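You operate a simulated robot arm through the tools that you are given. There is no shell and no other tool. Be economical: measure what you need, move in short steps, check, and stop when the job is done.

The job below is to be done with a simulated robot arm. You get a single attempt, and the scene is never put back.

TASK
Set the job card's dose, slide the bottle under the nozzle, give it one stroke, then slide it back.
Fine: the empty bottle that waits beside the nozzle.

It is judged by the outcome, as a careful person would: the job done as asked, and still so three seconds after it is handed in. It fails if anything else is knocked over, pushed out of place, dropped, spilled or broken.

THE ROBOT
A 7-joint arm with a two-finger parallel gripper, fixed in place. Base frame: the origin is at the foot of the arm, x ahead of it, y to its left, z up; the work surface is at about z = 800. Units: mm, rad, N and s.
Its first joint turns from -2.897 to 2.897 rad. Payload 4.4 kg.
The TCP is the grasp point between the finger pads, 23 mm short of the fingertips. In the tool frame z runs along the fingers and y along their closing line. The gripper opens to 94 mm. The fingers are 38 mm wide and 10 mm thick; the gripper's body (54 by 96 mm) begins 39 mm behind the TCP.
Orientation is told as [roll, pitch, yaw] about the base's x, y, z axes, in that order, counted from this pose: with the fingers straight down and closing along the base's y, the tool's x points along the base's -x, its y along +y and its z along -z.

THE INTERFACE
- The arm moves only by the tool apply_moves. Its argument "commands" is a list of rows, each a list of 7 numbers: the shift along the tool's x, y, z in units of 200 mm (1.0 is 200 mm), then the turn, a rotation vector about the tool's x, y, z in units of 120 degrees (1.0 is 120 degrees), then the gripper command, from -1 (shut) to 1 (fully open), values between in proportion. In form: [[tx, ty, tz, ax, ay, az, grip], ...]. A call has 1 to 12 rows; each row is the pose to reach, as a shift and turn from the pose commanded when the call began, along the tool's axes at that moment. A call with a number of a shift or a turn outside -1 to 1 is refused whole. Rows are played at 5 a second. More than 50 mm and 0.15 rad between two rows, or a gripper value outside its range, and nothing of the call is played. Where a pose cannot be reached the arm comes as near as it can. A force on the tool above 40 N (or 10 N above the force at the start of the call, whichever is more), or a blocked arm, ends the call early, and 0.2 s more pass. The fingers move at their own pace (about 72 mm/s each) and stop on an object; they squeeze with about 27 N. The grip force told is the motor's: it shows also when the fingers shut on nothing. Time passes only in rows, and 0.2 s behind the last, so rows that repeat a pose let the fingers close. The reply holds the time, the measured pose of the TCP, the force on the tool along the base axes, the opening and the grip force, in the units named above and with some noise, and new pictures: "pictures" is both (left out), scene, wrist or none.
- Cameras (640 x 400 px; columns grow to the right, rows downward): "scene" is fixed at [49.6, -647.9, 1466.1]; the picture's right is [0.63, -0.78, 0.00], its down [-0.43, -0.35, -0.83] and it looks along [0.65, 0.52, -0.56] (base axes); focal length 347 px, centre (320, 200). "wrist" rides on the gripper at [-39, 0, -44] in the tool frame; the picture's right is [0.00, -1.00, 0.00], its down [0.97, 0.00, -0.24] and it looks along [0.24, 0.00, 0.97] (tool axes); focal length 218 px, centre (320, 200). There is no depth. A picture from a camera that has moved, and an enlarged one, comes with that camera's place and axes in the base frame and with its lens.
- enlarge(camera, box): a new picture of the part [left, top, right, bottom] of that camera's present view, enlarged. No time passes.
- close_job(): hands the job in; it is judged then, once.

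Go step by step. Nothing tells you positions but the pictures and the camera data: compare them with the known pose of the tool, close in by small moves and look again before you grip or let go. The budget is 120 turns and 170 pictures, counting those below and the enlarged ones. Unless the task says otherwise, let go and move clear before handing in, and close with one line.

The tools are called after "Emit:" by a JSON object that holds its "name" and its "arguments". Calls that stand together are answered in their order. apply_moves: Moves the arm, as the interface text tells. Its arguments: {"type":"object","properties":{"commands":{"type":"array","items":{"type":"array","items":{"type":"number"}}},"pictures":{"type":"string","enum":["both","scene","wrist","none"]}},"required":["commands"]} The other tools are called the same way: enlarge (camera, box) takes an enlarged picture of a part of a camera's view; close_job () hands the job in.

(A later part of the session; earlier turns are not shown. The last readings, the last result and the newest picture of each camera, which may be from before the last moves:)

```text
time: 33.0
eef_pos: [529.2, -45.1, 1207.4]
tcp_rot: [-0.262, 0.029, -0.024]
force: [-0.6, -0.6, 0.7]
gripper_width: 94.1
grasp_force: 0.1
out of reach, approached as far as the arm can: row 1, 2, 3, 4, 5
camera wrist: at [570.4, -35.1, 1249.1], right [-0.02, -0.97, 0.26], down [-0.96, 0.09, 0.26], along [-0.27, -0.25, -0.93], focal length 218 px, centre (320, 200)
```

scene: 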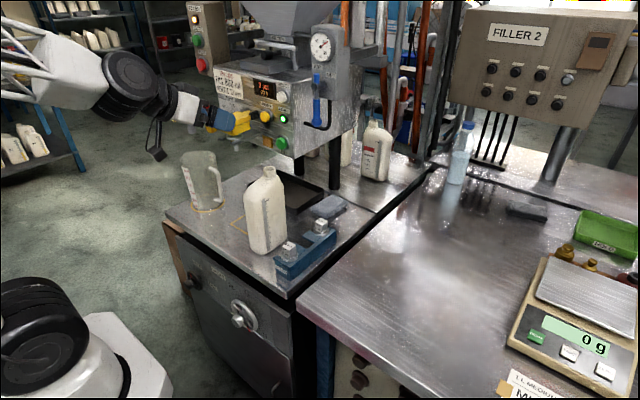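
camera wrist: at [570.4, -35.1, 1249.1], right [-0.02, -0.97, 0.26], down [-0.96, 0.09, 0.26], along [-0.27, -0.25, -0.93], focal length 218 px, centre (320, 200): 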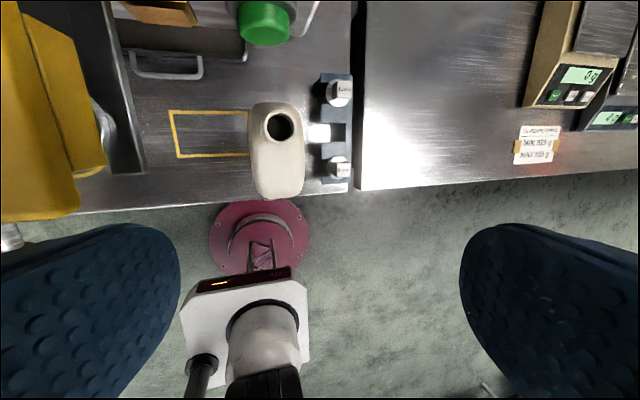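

The roll won't come out this way. I'll check the arm's posture in the scene.

Emit:
{"name": "apply_moves", "arguments": {"commands": [[0, 0, -0.2, 0, 0, 0, 1], [0, 0, -0.4, 0, 0, 0, 1], [0, 0, -0.4, 0, 0, 0, 1]], "pictures": "both"}}

```text
time: 33.8
eef_pos: [532.3, -27.5, 1284.1]
tcp_rot: [-0.274, 0.026, -0.023]
force: [-0.4, 0.0, 0.5]
gripper_width: 94.0
grasp_force: 0.1
camera wrist: at [572.3, -15.7, 1325.2], right [-0.02, -0.96, 0.27], down [-0.96, 0.09, 0.26], along [-0.27, -0.26, -0.93], focal length 218 px, centre (320, 200)
```

scene: 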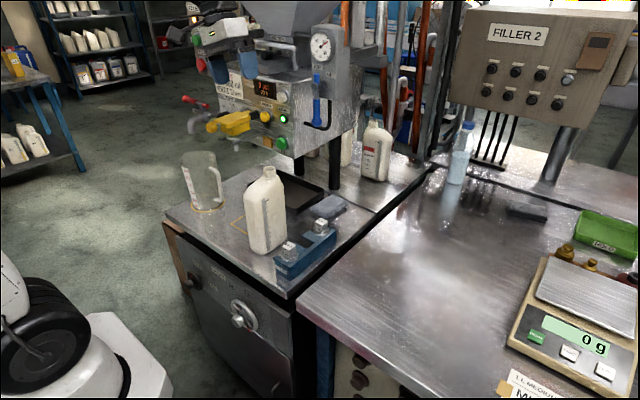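
wrist: 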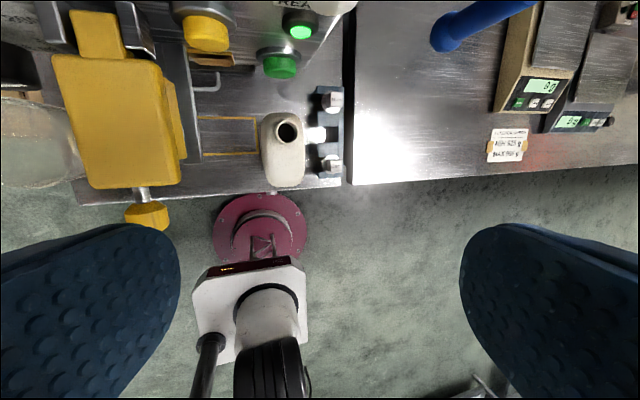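

With no rotation demanded, motion is fine. I'll test a small roll correction alone from this height.

Emit:
{"name": "apply_moves", "arguments": {"commands": [[0, 0, 0, -0.02, 0, 0, 1], [0, 0, 0, -0.04, 0, 0, 1], [0, 0, 0, -0.06, 0, 0, 1], [0, 0, 0, -0.06, 0, 0, 1]], "pictures": "none"}}

Emit:
{"name": "apply_moves", "arguments": {"commands": [[-0.1, -0.1, 0, 0, 0, 0, 1], [-0.2, -0.2, 0, 0, 0, 0, 1], [-0.3, -0.3, 0, 0, 0, 0, 1], [-0.3, -0.3, 0, 0, 0, 0, 1]], "pictures": "none"}}

Emit:
{"name": "apply_moves", "arguments": {"commands": [[0, 0, 0, -0.02, 0, 0, 1], [0, 0, 0, -0.04, 0, 0, 1], [0, 0, 0, -0.06, 0, 0, 1], [0, 0, 0, -0.06, 0, 0, 1]], "pictures": "none"}}

```text
time: 34.8
eef_pos: [531.7, -27.0, 1283.6]
tcp_rot: [-0.273, 0.027, -0.024]
force: [0.3, 0.6, -0.7]
gripper_width: 93.8
grasp_force: 0.1
out of reach, approached as far as the arm can: row 1, 2, 3, 4
```

```text
time: 35.8
eef_pos: [585.2, -49.5, 1293.9]
tcp_rot: [-0.285, 0.018, -0.054]
force: [0.1, 1.0, -0.6]
gripper_width: 93.9
grasp_force: 0.2
out of reach, approached as far as the arm can: row 1, 2, 3, 4
```

```text
time: 36.8
eef_pos: [584.7, -49.1, 1292.6]
tcp_rot: [-0.284, 0.016, -0.053]
force: [-0.1, 0.5, -0.2]
gripper_width: 94.2
grasp_force: 0.0
out of reach, approached as far as the arm can: row 1, 2, 3, 4
```

A joint limit is blocking the roll and rightward motion. I'll test whether yaw in either direction frees it.

Emit:
{"name": "apply_moves", "arguments": {"commands": [[0, 0, 0, 0, 0, 0.05, 1], [0, 0, 0, 0, 0, 0.1, 1], [0, 0, 0, 0, 0, 0.1, 1]], "pictures": "none"}}

Emit:
{"name": "apply_moves", "arguments": {"commands": [[0, 0, 0, -0.03, 0, 0, 1], [0, 0, 0, -0.06, 0, 0, 1], [0, 0, 0, -0.06, 0, 0, 1]], "pictures": "none"}}

Emit:
{"name": "apply_moves", "arguments": {"commands": [[0, 0, 0, 0, 0, -0.05, 1], [0, 0, 0, 0, 0, -0.1, 1], [0, 0, 0, 0, 0, -0.15, 1], [0, 0, 0, 0, 0, -0.2, 1], [0, 0, 0, 0, 0, -0.2, 1]], "pictures": "none"}}

Emit:
{"name": "apply_moves", "arguments": {"commands": [[0, 0, 0, -0.03, 0, 0, 1], [0, 0, 0, -0.06, 0, 0, 1], [0, 0, 0, -0.06, 0, 0, 1]], "pictures": "scene"}}

```text
time: 37.6
eef_pos: [588.4, -46.9, 1295.2]
tcp_rot: [-0.282, -0.041, -0.256]
force: [-0.3, -0.1, 0.2]
gripper_width: 94.0
grasp_force: 0.1
```

```text
time: 38.4
eef_pos: [588.3, -49.8, 1292.9]
tcp_rot: [-0.265, -0.066, -0.248]
force: [0.1, 0.0, 0.3]
gripper_width: 93.8
grasp_force: 0.0
out of reach, approached as far as the arm can: row 1, 2, 3
```

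```text
time: 39.6
eef_pos: [587.2, -48.4, 1292.7]
tcp_rot: [-0.274, -0.011, -0.047]
force: [-0.1, -0.4, 0.1]
gripper_width: 93.7
grasp_force: 0.0
out of reach, approached as far as the arm can: row 3, 4, 5
```

```text
time: 40.4
eef_pos: [586.5, -47.7, 1292.3]
tcp_rot: [-0.272, -0.009, -0.049]
force: [0.4, -0.5, -0.2]
gripper_width: 93.8
grasp_force: 0.1
out of reach, approached as far as the arm can: row 1, 2, 3
```

scene: 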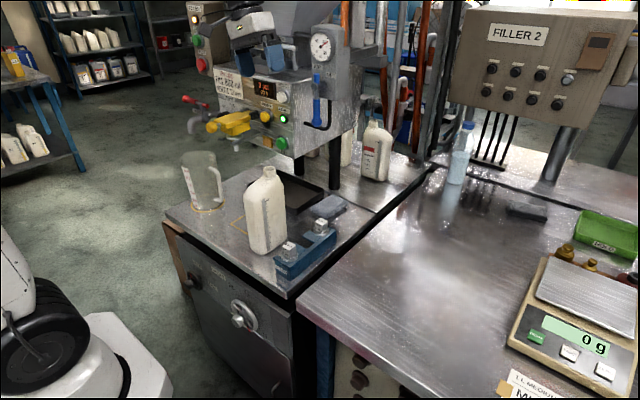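

Yaw toward negative is free, but roll is stuck on the right side of the workspace. I'll go back to the left, where roll was free, straighten the tool there and test turning the wrist.

Emit:
{"name": "apply_moves", "arguments": {"commands": [[0.13, 0.12, -0.03, 0, 0, 0, 1], [0.26, 0.24, -0.06, 0, 0, 0, 1], [0.39, 0.36, -0.1, 0, 0, 0, 1], [0.52, 0.48, -0.13, -0.03, 0, 0, 1], [0.65, 0.6, -0.16, -0.06, 0, 0, 1], [0.65, 0.7, -0.19, -0.09, 0, 0, 1], [0.65, 0.7, -0.19, -0.13, 0, 0, 1], [0.65, 0.7, -0.19, -0.13, 0, 0, 1]], "pictures": "none"}}

Emit:
{"name": "apply_moves", "arguments": {"commands": [[0, 0, 0, 0, 0, 0.06, 1], [0, 0, 0, 0, 0, 0.12, 1], [0, 0, 0, 0, 0, 0.18, 1], [0, 0, 0, 0, 0, 0.24, 1], [0, 0, 0, 0, 0, 0.3, 1], [0, 0, 0, 0, 0, 0.3, 1]], "pictures": "scene"}}

```text
time: 42.2
eef_pos: [470.3, 100.7, 1278.3]
tcp_rot: [-0.257, -0.09, -0.033]
force: [0.2, -1.2, -0.3]
gripper_width: 94.0
grasp_force: 0.1
out of reach, approached as far as the arm can: row 4, 5, 6, 7, 8
```

```text
time: 43.6
eef_pos: [470.6, 99.5, 1279.4]
tcp_rot: [-0.154, -0.226, -0.66]
force: [0.1, 0.4, 0.5]
gripper_width: 94.1
grasp_force: 0.1
```

scene: 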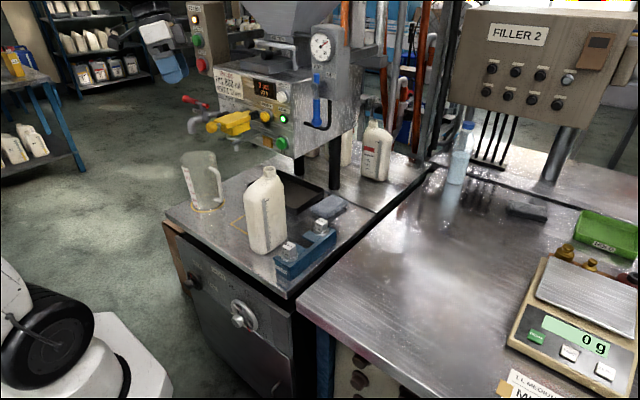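

I now understand it: the wrist is in the flipped configuration with joint 5 at its limit. I'll unwind it by tilting the tool up, swinging it to the left, then bringing it down.

Emit:
{"name": "apply_moves", "arguments": {"commands": [[0, 0, -0.05, 0, 0, -0.06, 1], [0, 0, -0.1, 0, 0, -0.12, 1], [0, 0, -0.1, 0, 0, -0.18, 1], [0, 0, -0.1, 0, 0, -0.24, 1], [0, 0, -0.1, 0, 0, -0.3, 1]], "pictures": "none"}}

Emit:
{"name": "apply_moves", "arguments": {"commands": [[0, 0, 0, 0, -0.06, 0, 1], [0, 0, 0, 0, -0.12, 0, 1], [0, 0, 0, 0, -0.18, 0, 1], [0, 0, 0, 0, -0.24, 0, 1], [0, 0, 0, 0, -0.3, 0, 1], [0, 0, 0, 0, -0.36, 0, 1], [0, 0, 0, 0, -0.42, 0, 1], [0, 0, 0, 0, -0.48, 0, 1], [0, 0, 0, 0, -0.48, 0, 1]], "pictures": "scene"}}

```text
time: 44.8
eef_pos: [467.3, 104.2, 1299.0]
tcp_rot: [-0.257, -0.089, -0.032]
force: [0.0, 0.7, 0.2]
gripper_width: 93.9
grasp_force: 0.0
```

```text
time: 46.8
eef_pos: [468.4, 103.3, 1298.3]
tcp_rot: [-0.521, -1.039, 0.402]
force: [0.2, 0.3, 0.6]
gripper_width: 94.1
grasp_force: 0.0
```

scene: 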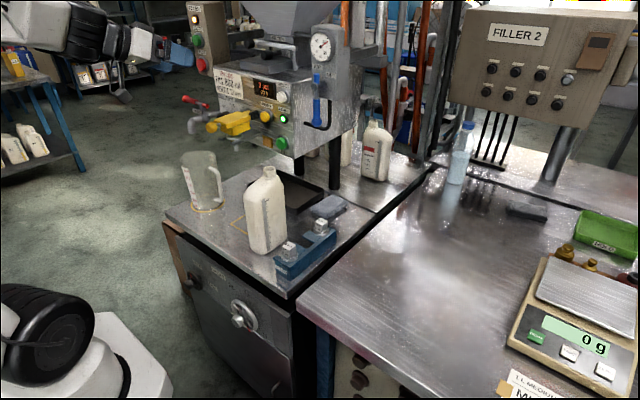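

Reachable so far. Now I'll swing the tool to the left.

Emit:
{"name": "apply_moves", "arguments": {"commands": [[0, 0, 0, -0.055, 0, -0.032, 1], [0, 0, 0, -0.11, 0, -0.063, 1], [0, 0, 0, -0.165, 0, -0.095, 1], [0, 0, 0, -0.22, 0, -0.127, 1], [0, 0, 0, -0.275, 0, -0.158, 1], [0, 0, 0, -0.33, 0, -0.19, 1], [0, 0, 0, -0.33, 0, -0.19, 1]], "pictures": "wrist"}}

```text
time: 48.4
eef_pos: [462.2, 123.8, 1297.6]
tcp_rot: [-0.446, -0.946, 0.726]
force: [0.7, -0.8, 0.3]
gripper_width: 94.1
grasp_force: 0.1
out of reach, approached as far as the arm can: row 3, 4, 5, 6, 7
camera wrist: at [443.4, 131.1, 1352.1], right [0.34, -0.91, 0.25], down [-0.63, -0.41, -0.66], along [0.7, 0.06, -0.71], focal length 218 px, centre (320, 200)
```

wrist: 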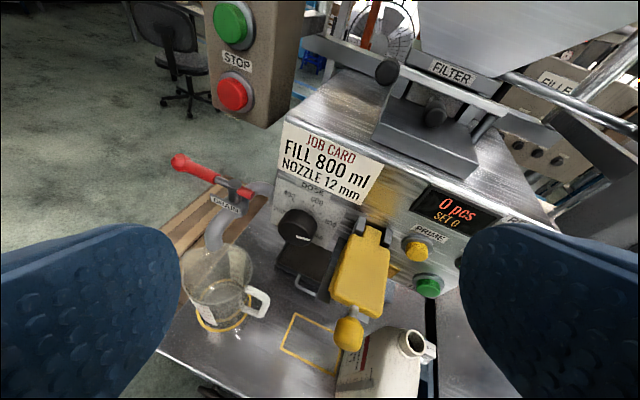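

Leftward swing is blocked at about 11°. I'll test which wrist spin direction is free here.

Emit:
{"name": "apply_moves", "arguments": {"commands": [[0, 0, 0, 0, 0, 0.06, 1], [0, 0, 0, 0, 0, 0.12, 1], [0, 0, 0, 0, 0, 0.18, 1], [0, 0, 0, 0, 0, 0.24, 1], [0, 0, 0, 0, 0, 0.24, 1]], "pictures": "none"}}

Emit:
{"name": "apply_moves", "arguments": {"commands": [[0, 0, 0, -0.06, 0, 0, 1], [0, 0, 0, -0.12, 0, 0, 1], [0, 0, 0, -0.18, 0, 0, 1], [0, 0, 0, -0.24, 0, 0, 1], [0, 0, 0, -0.24, 0, 0, 1]], "pictures": "scene"}}

```text
time: 49.6
eef_pos: [461.8, 124.0, 1294.7]
tcp_rot: [0.312, -0.983, -0.179]
force: [-0.5, -0.7, 0.0]
gripper_width: 94.4
grasp_force: 0.1
```

```text
time: 50.8
eef_pos: [473.6, 119.1, 1300.6]
tcp_rot: [0.42, -1.061, -0.256]
force: [0.2, 0.4, -0.3]
gripper_width: 94.1
grasp_force: 0.1
out of reach, approached as far as the arm can: row 1, 2, 3, 4, 5
```

scene: 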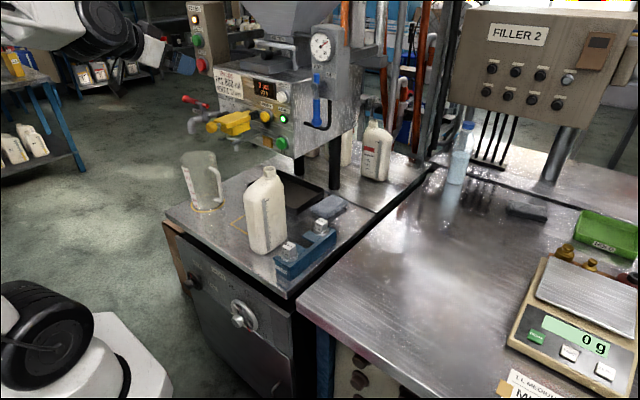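

It's blocked because the forearm is nearly level and the tool is still below it. I'll raise the tool above the forearm line first, then swing left.

Emit:
{"name": "apply_moves", "arguments": {"commands": [[0, 0, 0, 0, -0.05, 0, 1], [0, 0, 0, 0, -0.1, 0, 1], [0, 0, 0, 0, -0.15, 0, 1], [0, 0, 0, 0, -0.2, 0, 1], [0, 0, 0, 0, -0.25, 0, 1], [0, 0, 0, 0, -0.3, 0, 1], [0, 0, 0, 0, -0.35, 0, 1], [0, 0, 0, 0, -0.4, 0, 1], [0, 0, 0, 0, -0.45, 0, 1], [0, 0, 0, 0, -0.45, 0, 1]], "pictures": "wrist"}}

```text
time: 53.0
eef_pos: [476.4, 118.1, 1300.7]
tcp_rot: [2.722, -1.061, -2.654]
force: [0.0, -0.5, 0.6]
gripper_width: 94.0
grasp_force: 0.1
out of reach, approached as far as the arm can: row 2
camera wrist: at [420.3, 108.3, 1315.0], right [0.11, -0.97, -0.2], down [0.2, 0.22, -0.95], along [0.97, 0.07, 0.22], focal length 218 px, centre (320, 200)
```

wrist: 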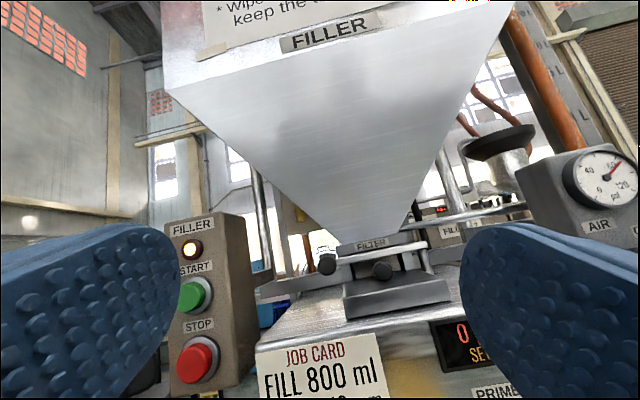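

The tool now points 26° up. I'll swing it left about the vertical.

Emit:
{"name": "apply_moves", "arguments": {"commands": [[0, 0, 0, -0.058, 0.013, 0.029, 1], [0, 0, 0, -0.116, 0.027, 0.059, 1], [0, 0, 0, -0.174, 0.04, 0.088, 1], [0, 0, 0, -0.232, 0.054, 0.118, 1], [0, 0, 0, -0.29, 0.067, 0.147, 1], [0, 0, 0, -0.348, 0.08, 0.176, 1], [0, 0, 0, -0.348, 0.08, 0.176, 1]], "pictures": "none"}}

```text
time: 54.6
eef_pos: [476.3, 118.7, 1300.4]
tcp_rot: [2.721, -1.066, -1.817]
force: [-0.3, -0.4, 0.2]
gripper_width: 94.0
grasp_force: 0.1
```

Free. Now I'll pitch the tool down while it's swung left.

Emit:
{"name": "apply_moves", "arguments": {"commands": [[0, 0, 0, 0, 0.065, 0, 1], [0, 0, 0, 0, 0.13, 0, 1], [0, 0, 0, 0, 0.195, 0, 1], [0, 0, 0, 0, 0.26, 0, 1], [0, 0, 0, 0, 0.325, 0, 1], [0, 0, 0, 0, 0.39, 0, 1], [0, 0, 0, 0, 0.455, 0, 1], [0, 0, 0, 0, 0.52, 0, 1], [0, 0, 0, 0, 0.585, 0, 1], [0, 0, 0, 0, 0.65, 0, 1], [0, 0, 0, 0, 0.7, 0, 1], [0, 0, 0, 0, 0.7, 0, 1]], "pictures": "wrist"}}

```text
time: 57.2
eef_pos: [476.2, 118.5, 1300.3]
tcp_rot: [0.234, -0.557, 0.822]
force: [1.0, 0.1, -1.0]
gripper_width: 94.0
grasp_force: 0.0
camera wrist: at [490.7, 118.7, 1357.9], right [0.8, -0.57, -0.2], down [-0.6, -0.73, -0.32], along [0.04, 0.37, -0.93], focal length 218 px, centre (320, 200)
```

wrist: 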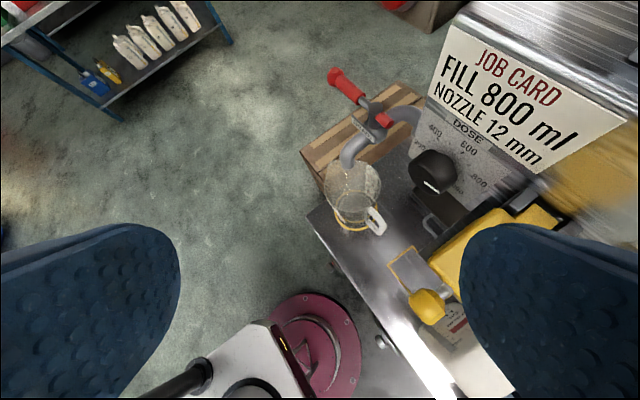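

The unwinding worked. Now I'll rotate to the plain tool-down orientation.

Emit:
{"name": "apply_moves", "arguments": {"commands": [[0, 0, 0, 0.027, 0.026, 0.0515, 1], [0, 0, 0, 0.053, 0.052, 0.103, 1], [0, 0, 0, 0.08, 0.078, 0.1545, 1], [0, 0, 0, 0.1065, 0.104, 0.206, 1], [0, 0, 0, 0.133, 0.13, 0.2575, 1], [0, 0, 0, 0.16, 0.156, 0.309, 1], [0, 0, 0, 0.1865, 0.182, 0.3605, 1], [0, 0, 0, 0.213, 0.208, 0.412, 1], [0, 0, 0, 0.213, 0.208, 0.412, 1]], "pictures": "none"}}

Emit:
{"name": "apply_moves", "arguments": {"commands": [[-0.1, -0.2, 0, 0, 0, 0, 1], [-0.2, -0.4, 0, 0, 0, 0, 1], [-0.3, -0.6, 0, 0, 0, 0, 1], [-0.3, -0.8, 0, 0, 0, 0, 1], [-0.3, -1, 0, 0, 0, 0, 1], [-0.3, -1, 0, 0, 0, 0, 1]], "pictures": "wrist"}}

```text
time: 59.2
eef_pos: [476.2, 120.6, 1292.3]
tcp_rot: [0.259, -0.134, 0.189]
force: [-0.4, -0.4, 0.3]
gripper_width: 94.1
grasp_force: 0.0
out of reach, approached as far as the arm can: row 4, 5, 6, 7, 8, 9
```

```text
time: 60.6
eef_pos: [578.3, -53.0, 1247.4]
tcp_rot: [0.258, -0.134, 0.189]
force: [-0.2, 0.2, 0.3]
gripper_width: 93.9
grasp_force: 0.1
camera wrist: at [613.0, -58.7, 1295.1], right [0.21, -0.94, -0.25], down [-0.96, -0.25, 0.1], along [-0.16, 0.22, -0.96], focal length 218 px, centre (320, 200)
```

wrist: 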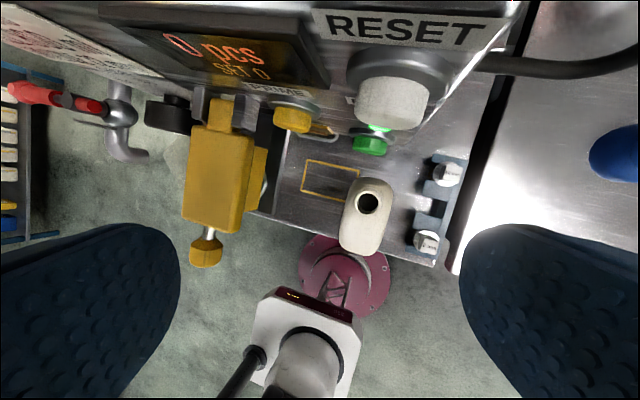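

I overshot: the wrist is now mirrored with the roll at +0.26. I'll retrace to the raised orientation, which was the free one, then come down straight in the arm's own plane.

Emit:
{"name": "apply_moves", "arguments": {"commands": [[0.05, 0.16, -0.01, -0.015, -0.02, -0.054, 1], [0.1, 0.33, -0.02, -0.031, -0.041, -0.109, 1], [0.15, 0.5, -0.03, -0.046, -0.061, -0.163, 1], [0.2, 0.66, -0.04, -0.062, -0.082, -0.217, 1], [0.25, 0.82, -0.05, -0.077, -0.102, -0.272, 1], [0.3, 0.98, -0.06, -0.093, -0.123, -0.326, 1], [0.3, 0.98, -0.06, -0.093, -0.123, -0.326, 1]], "pictures": "none"}}

Emit:
{"name": "apply_moves", "arguments": {"commands": [[0, 0, 0, 0, -0.065, 0, 1], [0, 0, 0, 0, -0.13, 0, 1], [0, 0, 0, 0, -0.195, 0, 1], [0, 0, 0, 0, -0.26, 0, 1], [0, 0, 0, 0, -0.325, 0, 1], [0, 0, 0, 0, -0.39, 0, 1], [0, 0, 0, 0, -0.455, 0, 1], [0, 0, 0, 0, -0.52, 0, 1], [0, 0, 0, 0, -0.585, 0, 1], [0, 0, 0, 0, -0.65, 0, 1], [0, 0, 0, 0, -0.7, 0, 1], [0, 0, 0, 0, -0.7, 0, 1]], "pictures": "none"}}

Emit:
{"name": "apply_moves", "arguments": {"commands": [[0, 0, 0, 0.058, -0.013, -0.029, 1], [0, 0, 0, 0.116, -0.027, -0.059, 1], [0, 0, 0, 0.174, -0.04, -0.088, 1], [0, 0, 0, 0.232, -0.054, -0.118, 1], [0, 0, 0, 0.29, -0.067, -0.147, 1], [0, 0, 0, 0.29, -0.067, -0.147, 1]], "pictures": "both"}}

```text
time: 62.2
eef_pos: [471.7, 117.2, 1302.1]
tcp_rot: [0.234, -0.564, 0.82]
force: [-0.9, -0.6, 0.4]
gripper_width: 94.1
grasp_force: 0.1
```

```text
time: 64.8
eef_pos: [476.5, 114.7, 1301.5]
tcp_rot: [2.731, -1.058, -1.832]
force: [0.0, -0.1, 0.3]
gripper_width: 93.7
grasp_force: 0.1
```

```text
time: 66.2
eef_pos: [474.9, 115.1, 1300.4]
tcp_rot: [2.724, -1.059, -2.52]
force: [0.3, -0.1, 0.6]
gripper_width: 94.0
grasp_force: 0.1
camera wrist: at [421.8, 97.5, 1316.2], right [0.24, -0.95, -0.2], down [0.18, 0.25, -0.95], along [0.95, 0.2, 0.23], focal length 218 px, centre (320, 200)
```

scene: 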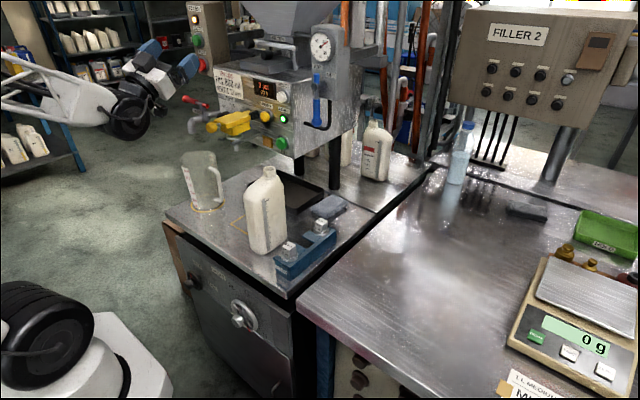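
wrist: 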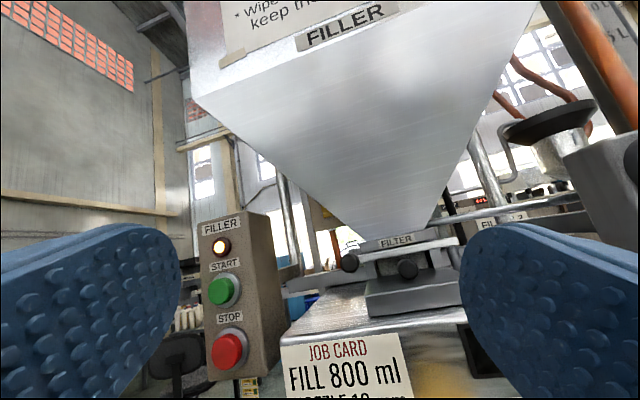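

I'm back in the raised orientation. I'll align the tool with the arm's vertical plane (azimuth about 13.6°, no spin), then pitch straight down.

Emit:
{"name": "apply_moves", "arguments": {"commands": [[0, 0, 0, -0.017, 0.004, -0.045, 1], [0, 0, 0, -0.035, 0.008, -0.09, 1], [0, 0, 0, -0.035, 0.008, -0.09, 1]], "pictures": "none"}}

Emit:
{"name": "apply_moves", "arguments": {"commands": [[0, 0, 0, 0, 0.065, 0, 1], [0, 0, 0, 0, 0.13, 0, 1], [0, 0, 0, 0, 0.195, 0, 1], [0, 0, 0, 0, 0.26, 0, 1], [0, 0, 0, 0, 0.325, 0, 1], [0, 0, 0, 0, 0.39, 0, 1], [0, 0, 0, 0, 0.455, 0, 1], [0, 0, 0, 0, 0.52, 0, 1], [0, 0, 0, 0, 0.585, 0, 1], [0, 0, 0, 0, 0.65, 0, 1], [0, 0, 0, 0, 0.715, 0, 1], [0, 0, 0, 0, 0.78, 0, 1]], "pictures": "scene"}}

```text
time: 67.0
eef_pos: [477.4, 115.6, 1302.4]
tcp_rot: [-3.138, -1.112, -2.909]
force: [0.7, -0.9, 0.4]
gripper_width: 93.9
grasp_force: 0.1
```

```text
time: 69.6
eef_pos: [475.2, 114.2, 1301.5]
tcp_rot: [-0.001, -0.395, 0.233]
force: [0.7, 0.1, -0.2]
gripper_width: 94.2
grasp_force: 0.0
out of reach, approached as far as the arm can: row 6, 7
```

scene: 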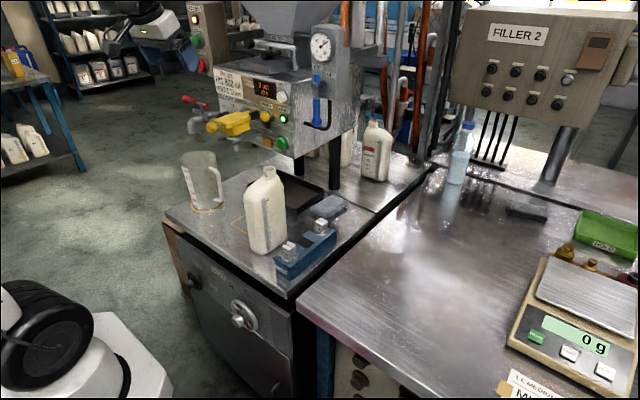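

It passed through cleanly, with roll now zero. I'll finish to tool-down and move right over the bottle area to confirm.

Emit:
{"name": "apply_moves", "arguments": {"commands": [[0, 0, 0, 0, 0.063, 0.037, 1], [0, 0, 0, 0, 0.126, 0.074, 1], [0, 0, 0, 0, 0.188, 0.111, 1], [0, 0, 0, 0, 0.188, 0.111, 1]], "pictures": "none"}}

Emit:
{"name": "apply_moves", "arguments": {"commands": [[-0.1, -0.2, 0, 0, 0, 0, 1], [-0.2, -0.4, 0, 0, 0, 0, 1], [-0.3, -0.6, 0, 0, 0, 0, 1], [-0.3, -0.8, 0, 0, 0, 0, 1], [-0.3, -0.9, 0, 0, 0, 0, 1], [-0.3, -0.9, 0, 0, 0, 0, 1]], "pictures": "wrist"}}

```text
refused: row 1 steps farther than a row can; nothing moved
```

```text
time: 71.0
eef_pos: [572.2, -48.6, 1324.8]
tcp_rot: [-0.001, -0.394, 0.234]
force: [0.9, 0.7, -0.6]
gripper_width: 94.0
grasp_force: 0.1
camera wrist: at [590.9, -44.8, 1380.3], right [0.23, -0.97, 0.0], down [-0.96, -0.23, -0.15], along [0.15, 0.03, -0.99], focal length 218 px, centre (320, 200)
```

wrist: 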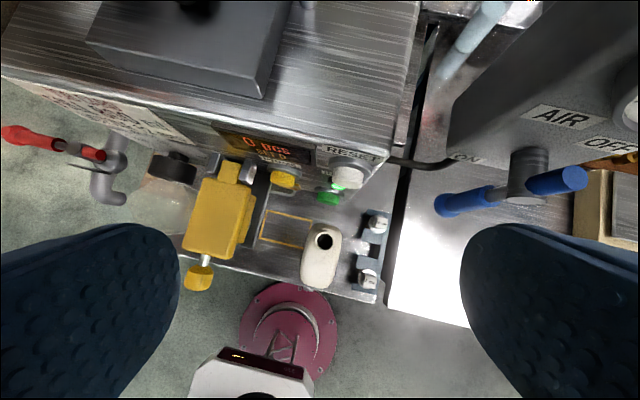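

The arm is free again, with a good near-vertical view. I'll enlarge it to measure the bottle, outline and nozzle.

Emit:
{"name": "enlarge", "arguments": {"camera": "wrist", "box": [170, 140, 410, 310]}}

```text
2.35 times, centred on (290, 225) of wrist
camera zoom: at [590.9, -44.8, 1380.3], right [0.23, -0.97, 0.0], down [-0.96, -0.23, -0.15], along [0.15, 0.03, -0.99], focal length 514 px, centre (391, 141)
```

zoom: 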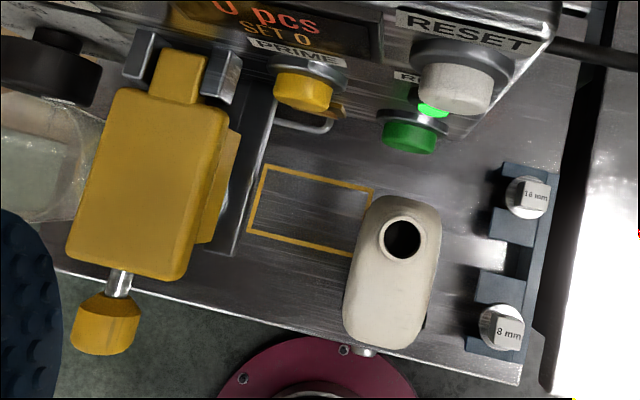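

The bottle spans about x 502–612 and y -88…-28, with its mouth at (581,-57). It needs to slide about +125 in y. I'll grip its front half from the -x side with the tool tilted 60°, so I'm backing off and re-orienting.

Emit:
{"name": "apply_moves", "arguments": {"commands": [[0.12, 0.017, 0.05, 0.0125, -0.052, 0.0142, 1], [0.24, 0.033, 0.1, 0.025, -0.104, 0.0285, 1], [0.36, 0.05, 0.15, 0.0375, -0.1555, 0.0427, 1], [0.48, 0.067, 0.2, 0.05, -0.207, 0.057, 1], [0.6, 0.083, 0.25, 0.0625, -0.259, 0.071, 1], [0.71, 0.1, 0.3, 0.075, -0.311, 0.0855, 1], [0.71, 0.1, 0.3, 0.075, -0.311, 0.0855, 1]], "pictures": "none"}}

```text
time: 72.6
eef_pos: [462.7, -52.7, 1214.6]
tcp_rot: [0.001, -1.051, 0.0]
force: [0.5, 0.4, 0.0]
gripper_width: 93.7
grasp_force: 0.0
```

Clean pose. I'll descend in front of the bottle.

Emit:
{"name": "apply_moves", "arguments": {"commands": [[0.2, 0, 0, 0, 0, 0, 1], [0.4, 0, 0.05, 0, 0, 0, 1], [0.6, -0.02, 0.12, 0, 0, 0, 1], [0.75, -0.025, 0.2, 0, 0, 0, 1], [0.867, -0.025, 0.248, 0, 0, 0, 1], [0.867, -0.025, 0.248, 0, 0, 0, 1]], "pictures": "both"}}

```text
time: 74.0
eef_pos: [418.8, -59.5, 1038.5]
tcp_rot: [0.0, -1.051, -0.001]
force: [-0.5, 0.4, -0.7]
gripper_width: 94.1
grasp_force: 0.0
camera wrist: at [400.9, -59.3, 1095.5], right [0.0, -1.0, 0.0], down [-0.69, 0.0, -0.72], along [0.72, 0.0, -0.69], focal length 218 px, centre (320, 200)
```

scene: 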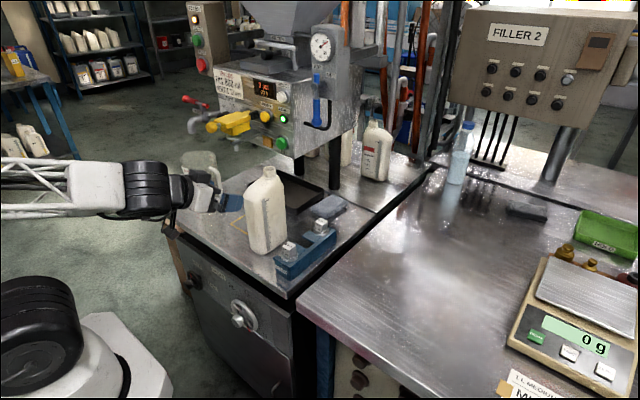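
wrist: 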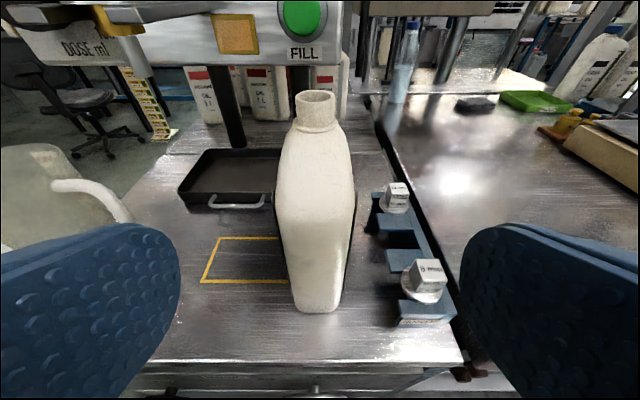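

I have a good view of the bottle, centred at y≈-57. The nozzle tip shows at upper left, so I'll enlarge it for precision.

Emit:
{"name": "enlarge", "arguments": {"camera": "wrist", "box": [80, 10, 340, 170]}}

Emit:
{"name": "enlarge", "arguments": {"camera": "scene", "box": [190, 90, 350, 270]}}

```text
2.46 times, centred on (210, 90) of wrist
camera zoom: at [400.9, -59.3, 1095.5], right [0.0, -1.0, 0.0], down [-0.69, 0.0, -0.72], along [0.72, 0.0, -0.69], focal length 537 px, centre (591, 471)
```

zoom: 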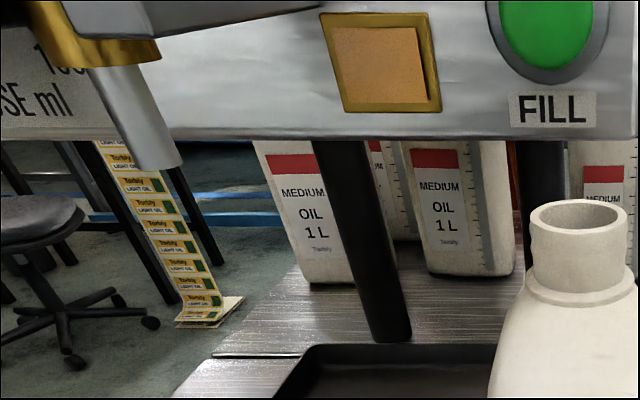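

```text
2.22 times, centred on (270, 180) of scene
camera zoom: at [49.6, -647.9, 1466.1], right [0.63, -0.78, 0.0], down [-0.43, -0.35, -0.83], along [0.65, 0.52, -0.56], focal length 770 px, centre (431, 244)
```

zoom: 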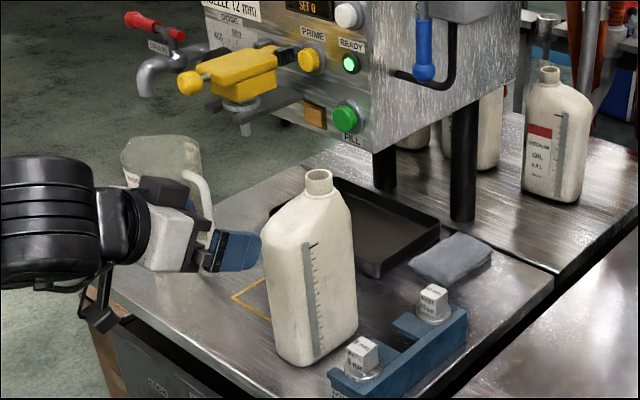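

The nozzle tip is at about (580,70,1050) and the mouth at (581,-56,1035), so the slide is +126 mm. I'll descend in front of the bottle.

Emit:
{"name": "apply_moves", "arguments": {"commands": [[0.15, 0.01, 0.08, 0, 0, 0, 1], [0.3, 0.01, 0.18, 0, 0, 0, 1], [0.45, 0.01, 0.3, 0, 0, 0, 1], [0.55, 0.01, 0.4, 0, 0, 0, 1], [0.59, 0.01, 0.459, 0, 0, 0, 1], [0.59, 0.01, 0.459, 0, 0, 0, 1]], "pictures": "wrist"}}

```text
time: 75.4
eef_pos: [438.6, -55.9, 891.9]
tcp_rot: [-0.001, -1.05, 0.001]
force: [-0.1, -0.1, -0.1]
gripper_width: 94.0
grasp_force: 0.0
camera wrist: at [420.2, -56.8, 948.1], right [0.0, -1.0, 0.0], down [-0.69, 0.0, -0.72], along [0.72, 0.0, -0.69], focal length 218 px, centre (320, 200)
```

wrist: 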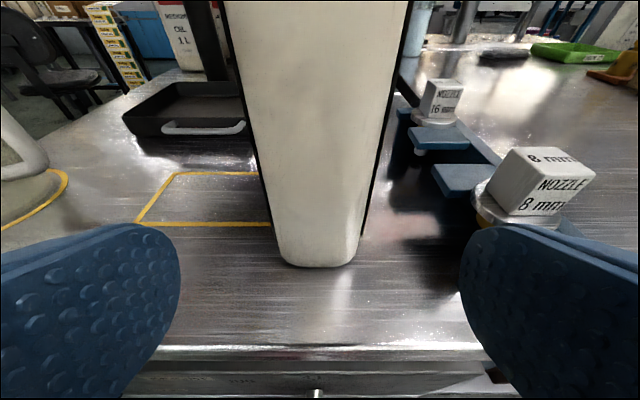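

The bottle is centred between the fingers and its front is at x≈504. I'll advance until the fingers straddle it.

Emit:
{"name": "apply_moves", "arguments": {"commands": [[-0.045, 0, 0.08, 0, 0, 0, 1], [-0.09, 0, 0.16, 0, 0, 0, 1], [-0.135, 0, 0.24, 0, 0, 0, 1], [-0.185, 0, 0.322, 0, 0, 0, 1], [-0.185, 0, 0.322, 0, 0, 0, 1]], "pictures": "both"}}

```text
time: 76.6
eef_pos: [511.0, -58.6, 892.2]
tcp_rot: [0.0, -1.049, -0.001]
force: [-1.3, -0.3, -0.3]
gripper_width: 94.0
grasp_force: 0.0
camera wrist: at [493.7, -57.9, 948.1], right [0.0, -1.0, 0.0], down [-0.69, 0.0, -0.72], along [0.72, 0.0, -0.69], focal length 218 px, centre (320, 200)
```

scene: 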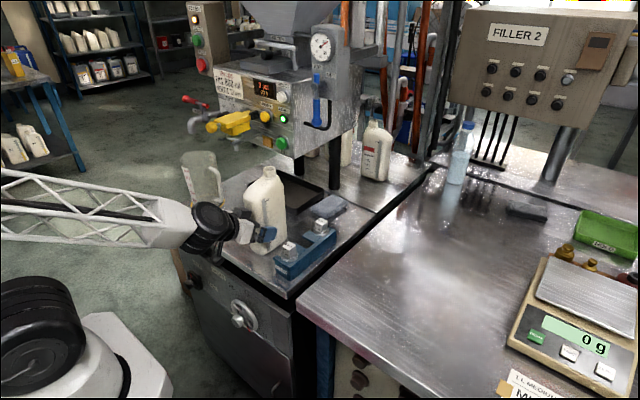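
wrist: 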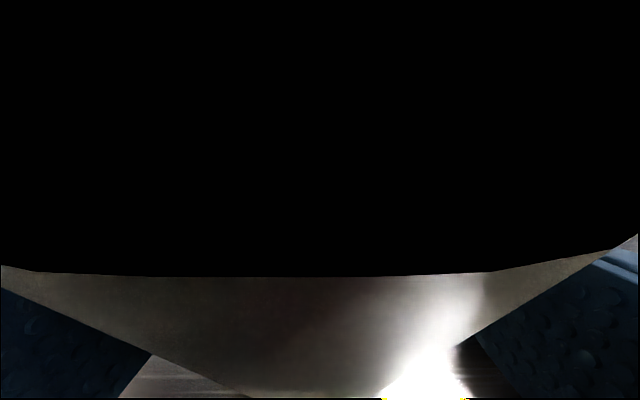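

The fingers straddle the bottle with no contact. I'll centre by +2 mm and close on it.

Emit:
{"name": "apply_moves", "arguments": {"commands": [[0, 0.011, 0, 0, 0, 0, 1], [0, 0.011, 0, 0, 0, 0, 0.6], [0, 0.011, 0, 0, 0, 0, 0.45], [0, 0.011, 0, 0, 0, 0, 0.35], [0, 0.011, 0, 0, 0, 0, 0.25], [0, 0.011, 0, 0, 0, 0, 0.1], [0, 0.011, 0, 0, 0, 0, 0], [0, 0.011, 0, 0, 0, 0, 0]], "pictures": "scene"}}

```text
time: 78.4
eef_pos: [512.5, -55.4, 892.6]
tcp_rot: [-0.001, -1.049, -0.001]
force: [0.5, 0.5, 0.5]
gripper_width: 61.0
grasp_force: 27.2
```

scene: 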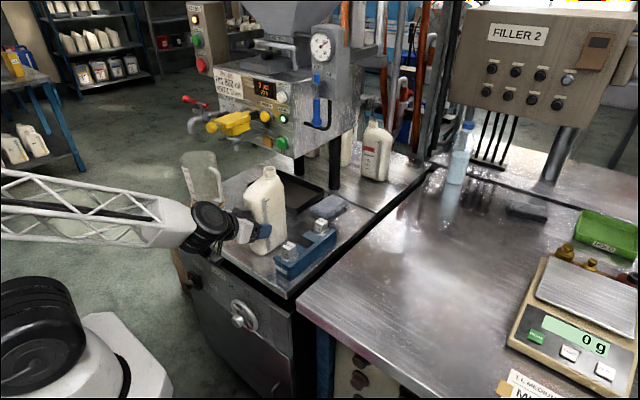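

Gripped at 61 mm with balanced force. I'll slide it +y in small steps and watch forces.

Emit:
{"name": "apply_moves", "arguments": {"commands": [[0, 0.05, 0, 0, 0, 0, 0], [0, 0.1, 0, 0, 0, 0, 0], [0, 0.15, 0, 0, 0, 0, 0], [0, 0.2, 0, 0, 0, 0, 0], [0, 0.25, 0, 0, 0, 0, 0], [0, 0.3, 0, 0, 0, 0, 0], [0, 0.3, 0, 0, 0, 0, 0]], "pictures": "scene"}}

```text
time: 80.0
eef_pos: [503.5, -1.2, 897.4]
tcp_rot: [0.006, -1.047, 0.0]
force: [-0.7, -0.3, -0.4]
gripper_width: 61.3
grasp_force: 26.8
out of reach, approached as far as the arm can: row 5, 6, 7
```

scene: 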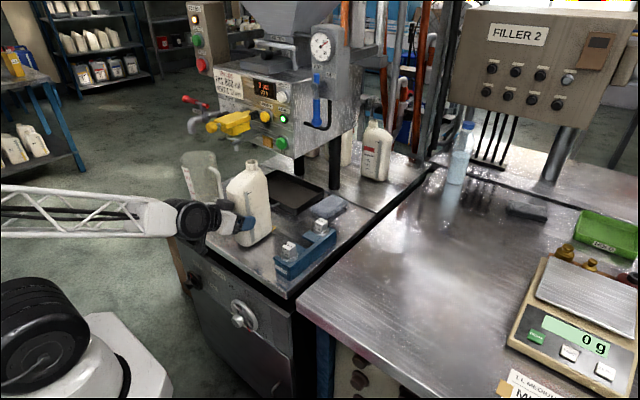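

The arm hit a joint limit again at y≈0 and drifted 9 mm back and 5 mm up. I'll ease back a little and down so the bottle sits flat before releasing.

Emit:
{"name": "apply_moves", "arguments": {"commands": [[0, -0.03, 0.02, 0, 0, 0, 0], [0, -0.06, 0.045, 0, 0, 0, 0], [0, -0.06, 0.045, 0, 0, 0, 0]], "pictures": "scene"}}

Emit:
{"name": "enlarge", "arguments": {"camera": "scene", "box": [170, 90, 350, 270]}}

```text
time: 80.8
eef_pos: [513.7, -11.9, 894.0]
tcp_rot: [0.0, -1.05, 0.001]
force: [-0.3, -1.3, -1.5]
gripper_width: 60.9
grasp_force: 27.2
out of reach, approached as far as the arm can: row 1
```

scene: 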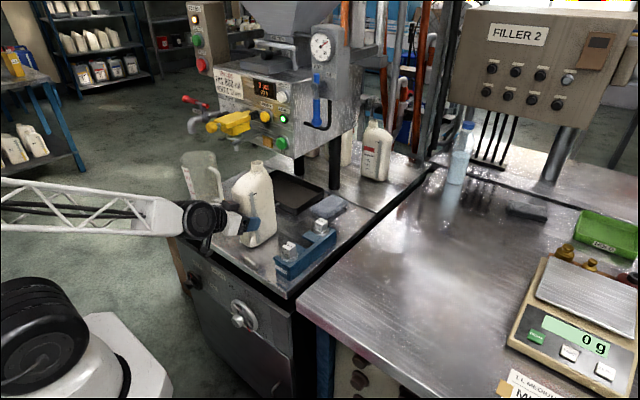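

```text
2.22 times, centred on (260, 180) of scene
camera zoom: at [49.6, -647.9, 1466.1], right [0.63, -0.78, 0.0], down [-0.43, -0.35, -0.83], along [0.65, 0.52, -0.56], focal length 770 px, centre (453, 244)
```

zoom: 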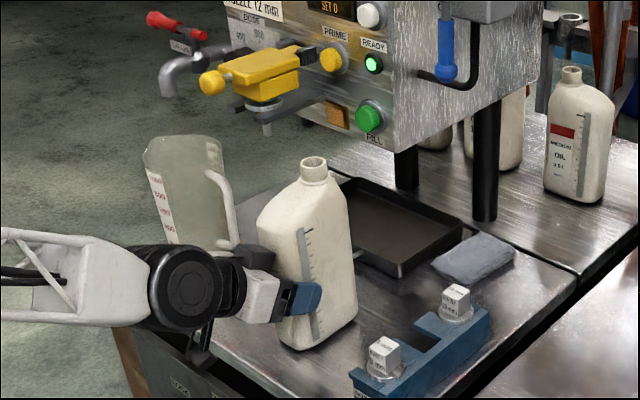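

The bottle is upright and flat at y≈-12. I'll release it, back off, and test a lesser tilt that can reach further left.

Emit:
{"name": "apply_moves", "arguments": {"commands": [[0, 0, 0, 0, 0, 0, 0.35], [0, 0, 0, 0, 0, 0, 0.7], [0, 0, 0, 0, 0, 0, 1], [0, 0, 0, 0, 0, 0, 1]], "pictures": "none"}}

Emit:
{"name": "apply_moves", "arguments": {"commands": [[0.05, 0, -0.087, 0, 0, 0, 1], [0.1, 0, -0.173, 0, 0, 0, 1], [0.15, 0, -0.26, 0, 0, 0, 1], [0.2, 0, -0.346, 0, 0, 0, 1], [0.23, 0, -0.4, 0, 0, 0, 1], [0.23, 0, -0.4, 0, 0, 0, 1]], "pictures": "both"}}

```text
time: 81.8
eef_pos: [513.0, -11.4, 893.0]
tcp_rot: [0.0, -1.049, -0.001]
force: [0.3, 0.7, 0.4]
gripper_width: 94.2
grasp_force: 0.0
```

```text
time: 83.2
eef_pos: [419.6, -11.2, 893.3]
tcp_rot: [0.0, -1.05, -0.001]
force: [-0.2, 0.1, -0.1]
gripper_width: 94.0
grasp_force: 0.3
camera wrist: at [401.3, -12.4, 949.8], right [0.0, -1.0, 0.0], down [-0.69, 0.0, -0.72], along [0.72, 0.0, -0.69], focal length 218 px, centre (320, 200)
```

scene: 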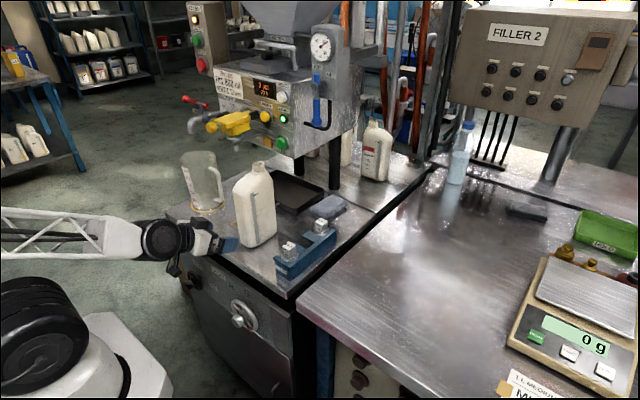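
wrist: 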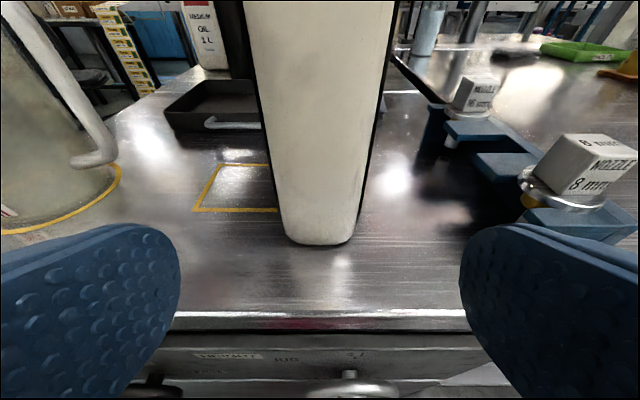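

The bottle stands square at y≈-12. I'll test leftward reach here, first reducing the tilt by 12° while moving left.

Emit:
{"name": "apply_moves", "arguments": {"commands": [[0, 0.1, 0, 0, 0.03, 0, 1], [0, 0.2, 0, 0, 0.06, 0, 1], [0, 0.3, 0, 0, 0.1, 0, 1], [0, 0.4, 0, 0, 0.1, 0, 1], [0, 0.4, 0, 0, 0.1, 0, 1]], "pictures": "none"}}

```text
time: 84.4
eef_pos: [419.3, 68.1, 893.7]
tcp_rot: [0.001, -0.839, -0.001]
force: [0.0, -0.3, 0.0]
gripper_width: 93.9
grasp_force: 0.0
out of reach, approached as far as the arm can: row 1
```

A tilt of 48° reaches y=68 fine. I'll return to the bottle's y and advance with this tilt.

Emit:
{"name": "apply_moves", "arguments": {"commands": [[0, -0.1, 0, 0, 0, 0, 1], [0, -0.2, 0, 0, 0, 0, 1], [0, -0.3, 0, 0, 0, 0, 1], [0, -0.4, 0, 0, 0, 0, 1], [0, -0.4, 0, 0, 0, 0, 1]], "pictures": "none"}}

Emit:
{"name": "apply_moves", "arguments": {"commands": [[-0.06, 0, 0.066, 0, 0, 0, 1], [-0.12, 0, 0.133, 0, 0, 0, 1], [-0.18, 0, 0.2, 0, 0, 0, 1], [-0.24, 0, 0.266, 0, 0, 0, 1], [-0.288, 0, 0.32, 0, 0, 0, 1], [-0.288, 0, 0.32, 0, 0, 0, 1]], "pictures": "scene"}}

```text
time: 85.6
eef_pos: [419.9, -10.5, 892.2]
tcp_rot: [0.0, -0.842, -0.001]
force: [0.0, 0.8, 0.1]
gripper_width: 93.8
grasp_force: 0.0
```

```text
time: 87.0
eef_pos: [505.2, -10.5, 890.2]
tcp_rot: [0.0, -0.841, 0.001]
force: [0.0, -0.3, -0.5]
gripper_width: 93.8
grasp_force: 0.1
```

scene: 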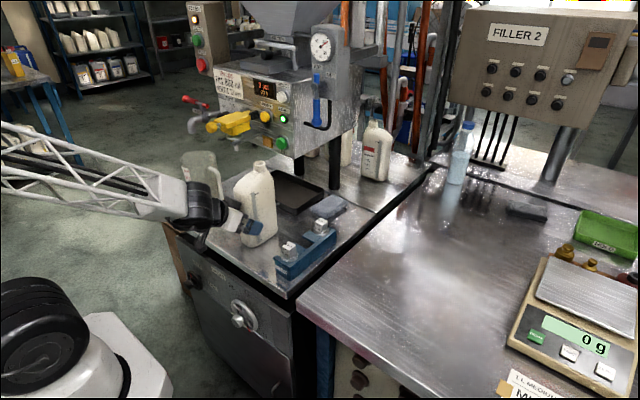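

In position. I'll close on the bottle and slide it gradually left.

Emit:
{"name": "apply_moves", "arguments": {"commands": [[0, 0, 0, 0, 0, 0, 0.5], [0, 0, 0, 0, 0, 0, 0.35], [0, 0, 0, 0, 0, 0, 0.2], [0, 0, 0, 0, 0, 0, 0.1], [0, 0, 0, 0, 0, 0, 0], [0, 0, 0, 0, 0, 0, 0], [0, 0.05, 0, 0, 0, 0, 0], [0, 0.1, 0, 0, 0, 0, 0], [0, 0.15, 0, 0, 0, 0, 0], [0, 0.2, 0, 0, 0, 0, 0], [0, 0.2, 0, 0, 0, 0, 0]], "pictures": "none"}}

Emit:
{"name": "apply_moves", "arguments": {"commands": [[0, 0.05, 0, 0, 0, 0, 0], [0, 0.1, 0, 0, 0, 0, 0], [0, 0.15, 0, 0, 0, 0, 0], [0, 0.2, 0, 0, 0, 0, 0], [0, 0.2, 0, 0, 0, 0, 0]], "pictures": "scene"}}

Emit:
{"name": "enlarge", "arguments": {"camera": "scene", "box": [160, 90, 320, 190]}}

```text
time: 89.4
eef_pos: [505.6, 28.8, 893.5]
tcp_rot: [0.001, -0.842, 0.001]
force: [-0.1, -0.1, -0.7]
gripper_width: 60.5
grasp_force: 27.1
```

```text
time: 90.6
eef_pos: [505.9, 68.7, 894.3]
tcp_rot: [0.0, -0.84, -0.002]
force: [0.2, -0.5, -1.0]
gripper_width: 60.4
grasp_force: 26.7
```

scene: 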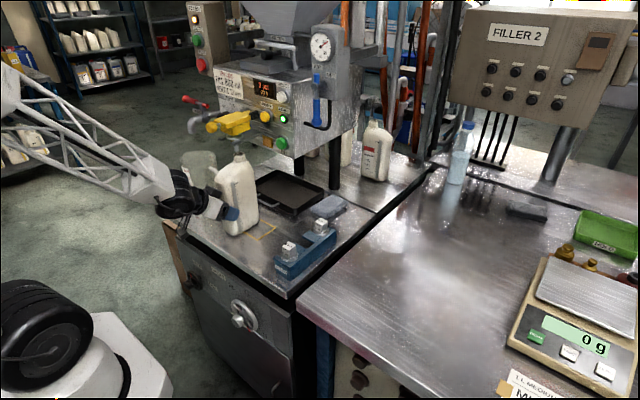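

```text
4.00 times, centred on (240, 140) of scene
camera zoom: at [49.6, -647.9, 1466.1], right [0.63, -0.78, 0.0], down [-0.43, -0.35, -0.83], along [0.65, 0.52, -0.56], focal length 1386 px, centre (640, 440)
```

zoom: 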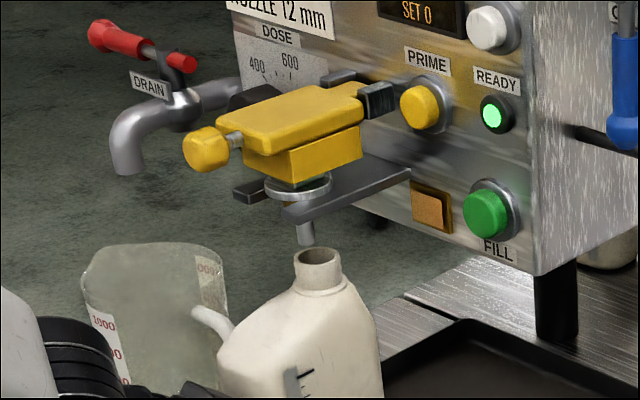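

The bottle is nearly under the nozzle, but the exact offset is ambiguous from this view. I'll release, back off and check from the front.

Emit:
{"name": "apply_moves", "arguments": {"commands": [[0, 0, 0.0, 0, 0, 0, 0.1], [0, 0, 0, 0, 0, 0, 0.35], [0, 0, 0, 0, 0, 0, 0.7], [0, 0, 0, 0, 0, 0, 1], [0, 0, 0, 0, 0, 0, 1]], "pictures": "scene"}}

Emit:
{"name": "enlarge", "arguments": {"camera": "scene", "box": [160, 90, 320, 190]}}

Emit:
{"name": "apply_moves", "arguments": {"commands": [[0.06, 0, -0.066, 0, 0, 0, 1], [0.12, 0, -0.133, 0, 0, 0, 1], [0.18, 0, -0.2, 0, 0, 0, 1], [0.24, 0, -0.266, 0, 0, 0, 1], [0.29, 0, -0.32, 0, 0, 0, 1], [0.3, 0, -0.4, 0, 0, 0, 1], [0.2, 0, -0.5, 0, 0, 0, 1], [0.0, 0, -0.55, 0, 0, 0, 1], [-0.1, 0, -0.6, 0, 0, 0, 1], [-0.1, 0, -0.6, 0, 0, 0, 1]], "pictures": "wrist"}}

```text
time: 91.8
eef_pos: [505.1, 68.4, 892.7]
tcp_rot: [-0.001, -0.838, 0.0]
force: [0.4, 0.2, 0.2]
gripper_width: 93.9
grasp_force: 0.1
```

scene: 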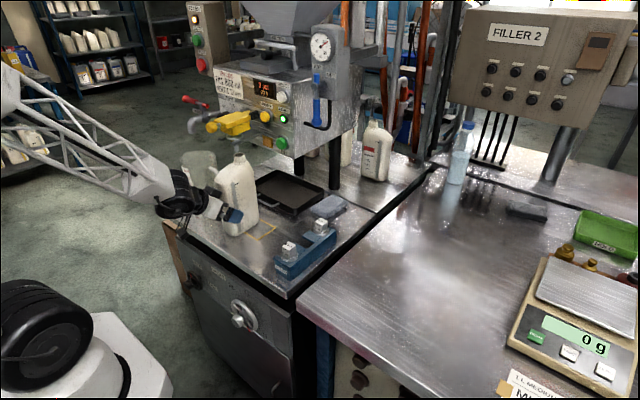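

```text
4.00 times, centred on (240, 140) of scene
camera zoom: at [49.6, -647.9, 1466.1], right [0.63, -0.78, 0.0], down [-0.43, -0.35, -0.83], along [0.65, 0.52, -0.56], focal length 1386 px, centre (640, 440)
```

zoom: 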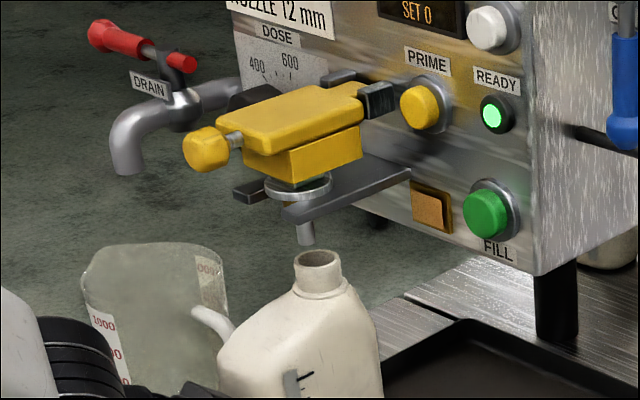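

```text
time: 94.0
eef_pos: [430.3, 68.0, 988.7]
tcp_rot: [0.0, -0.839, -0.001]
force: [0.3, -0.3, 0.0]
gripper_width: 94.0
grasp_force: 0.0
camera wrist: at [423.6, 67.2, 1048.4], right [0.0, -1.0, 0.0], down [-0.83, 0.0, -0.56], along [0.56, 0.0, -0.83], focal length 218 px, centre (320, 200)
```

wrist: 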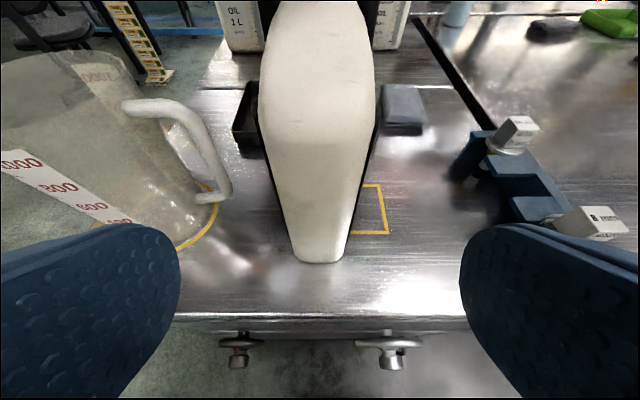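

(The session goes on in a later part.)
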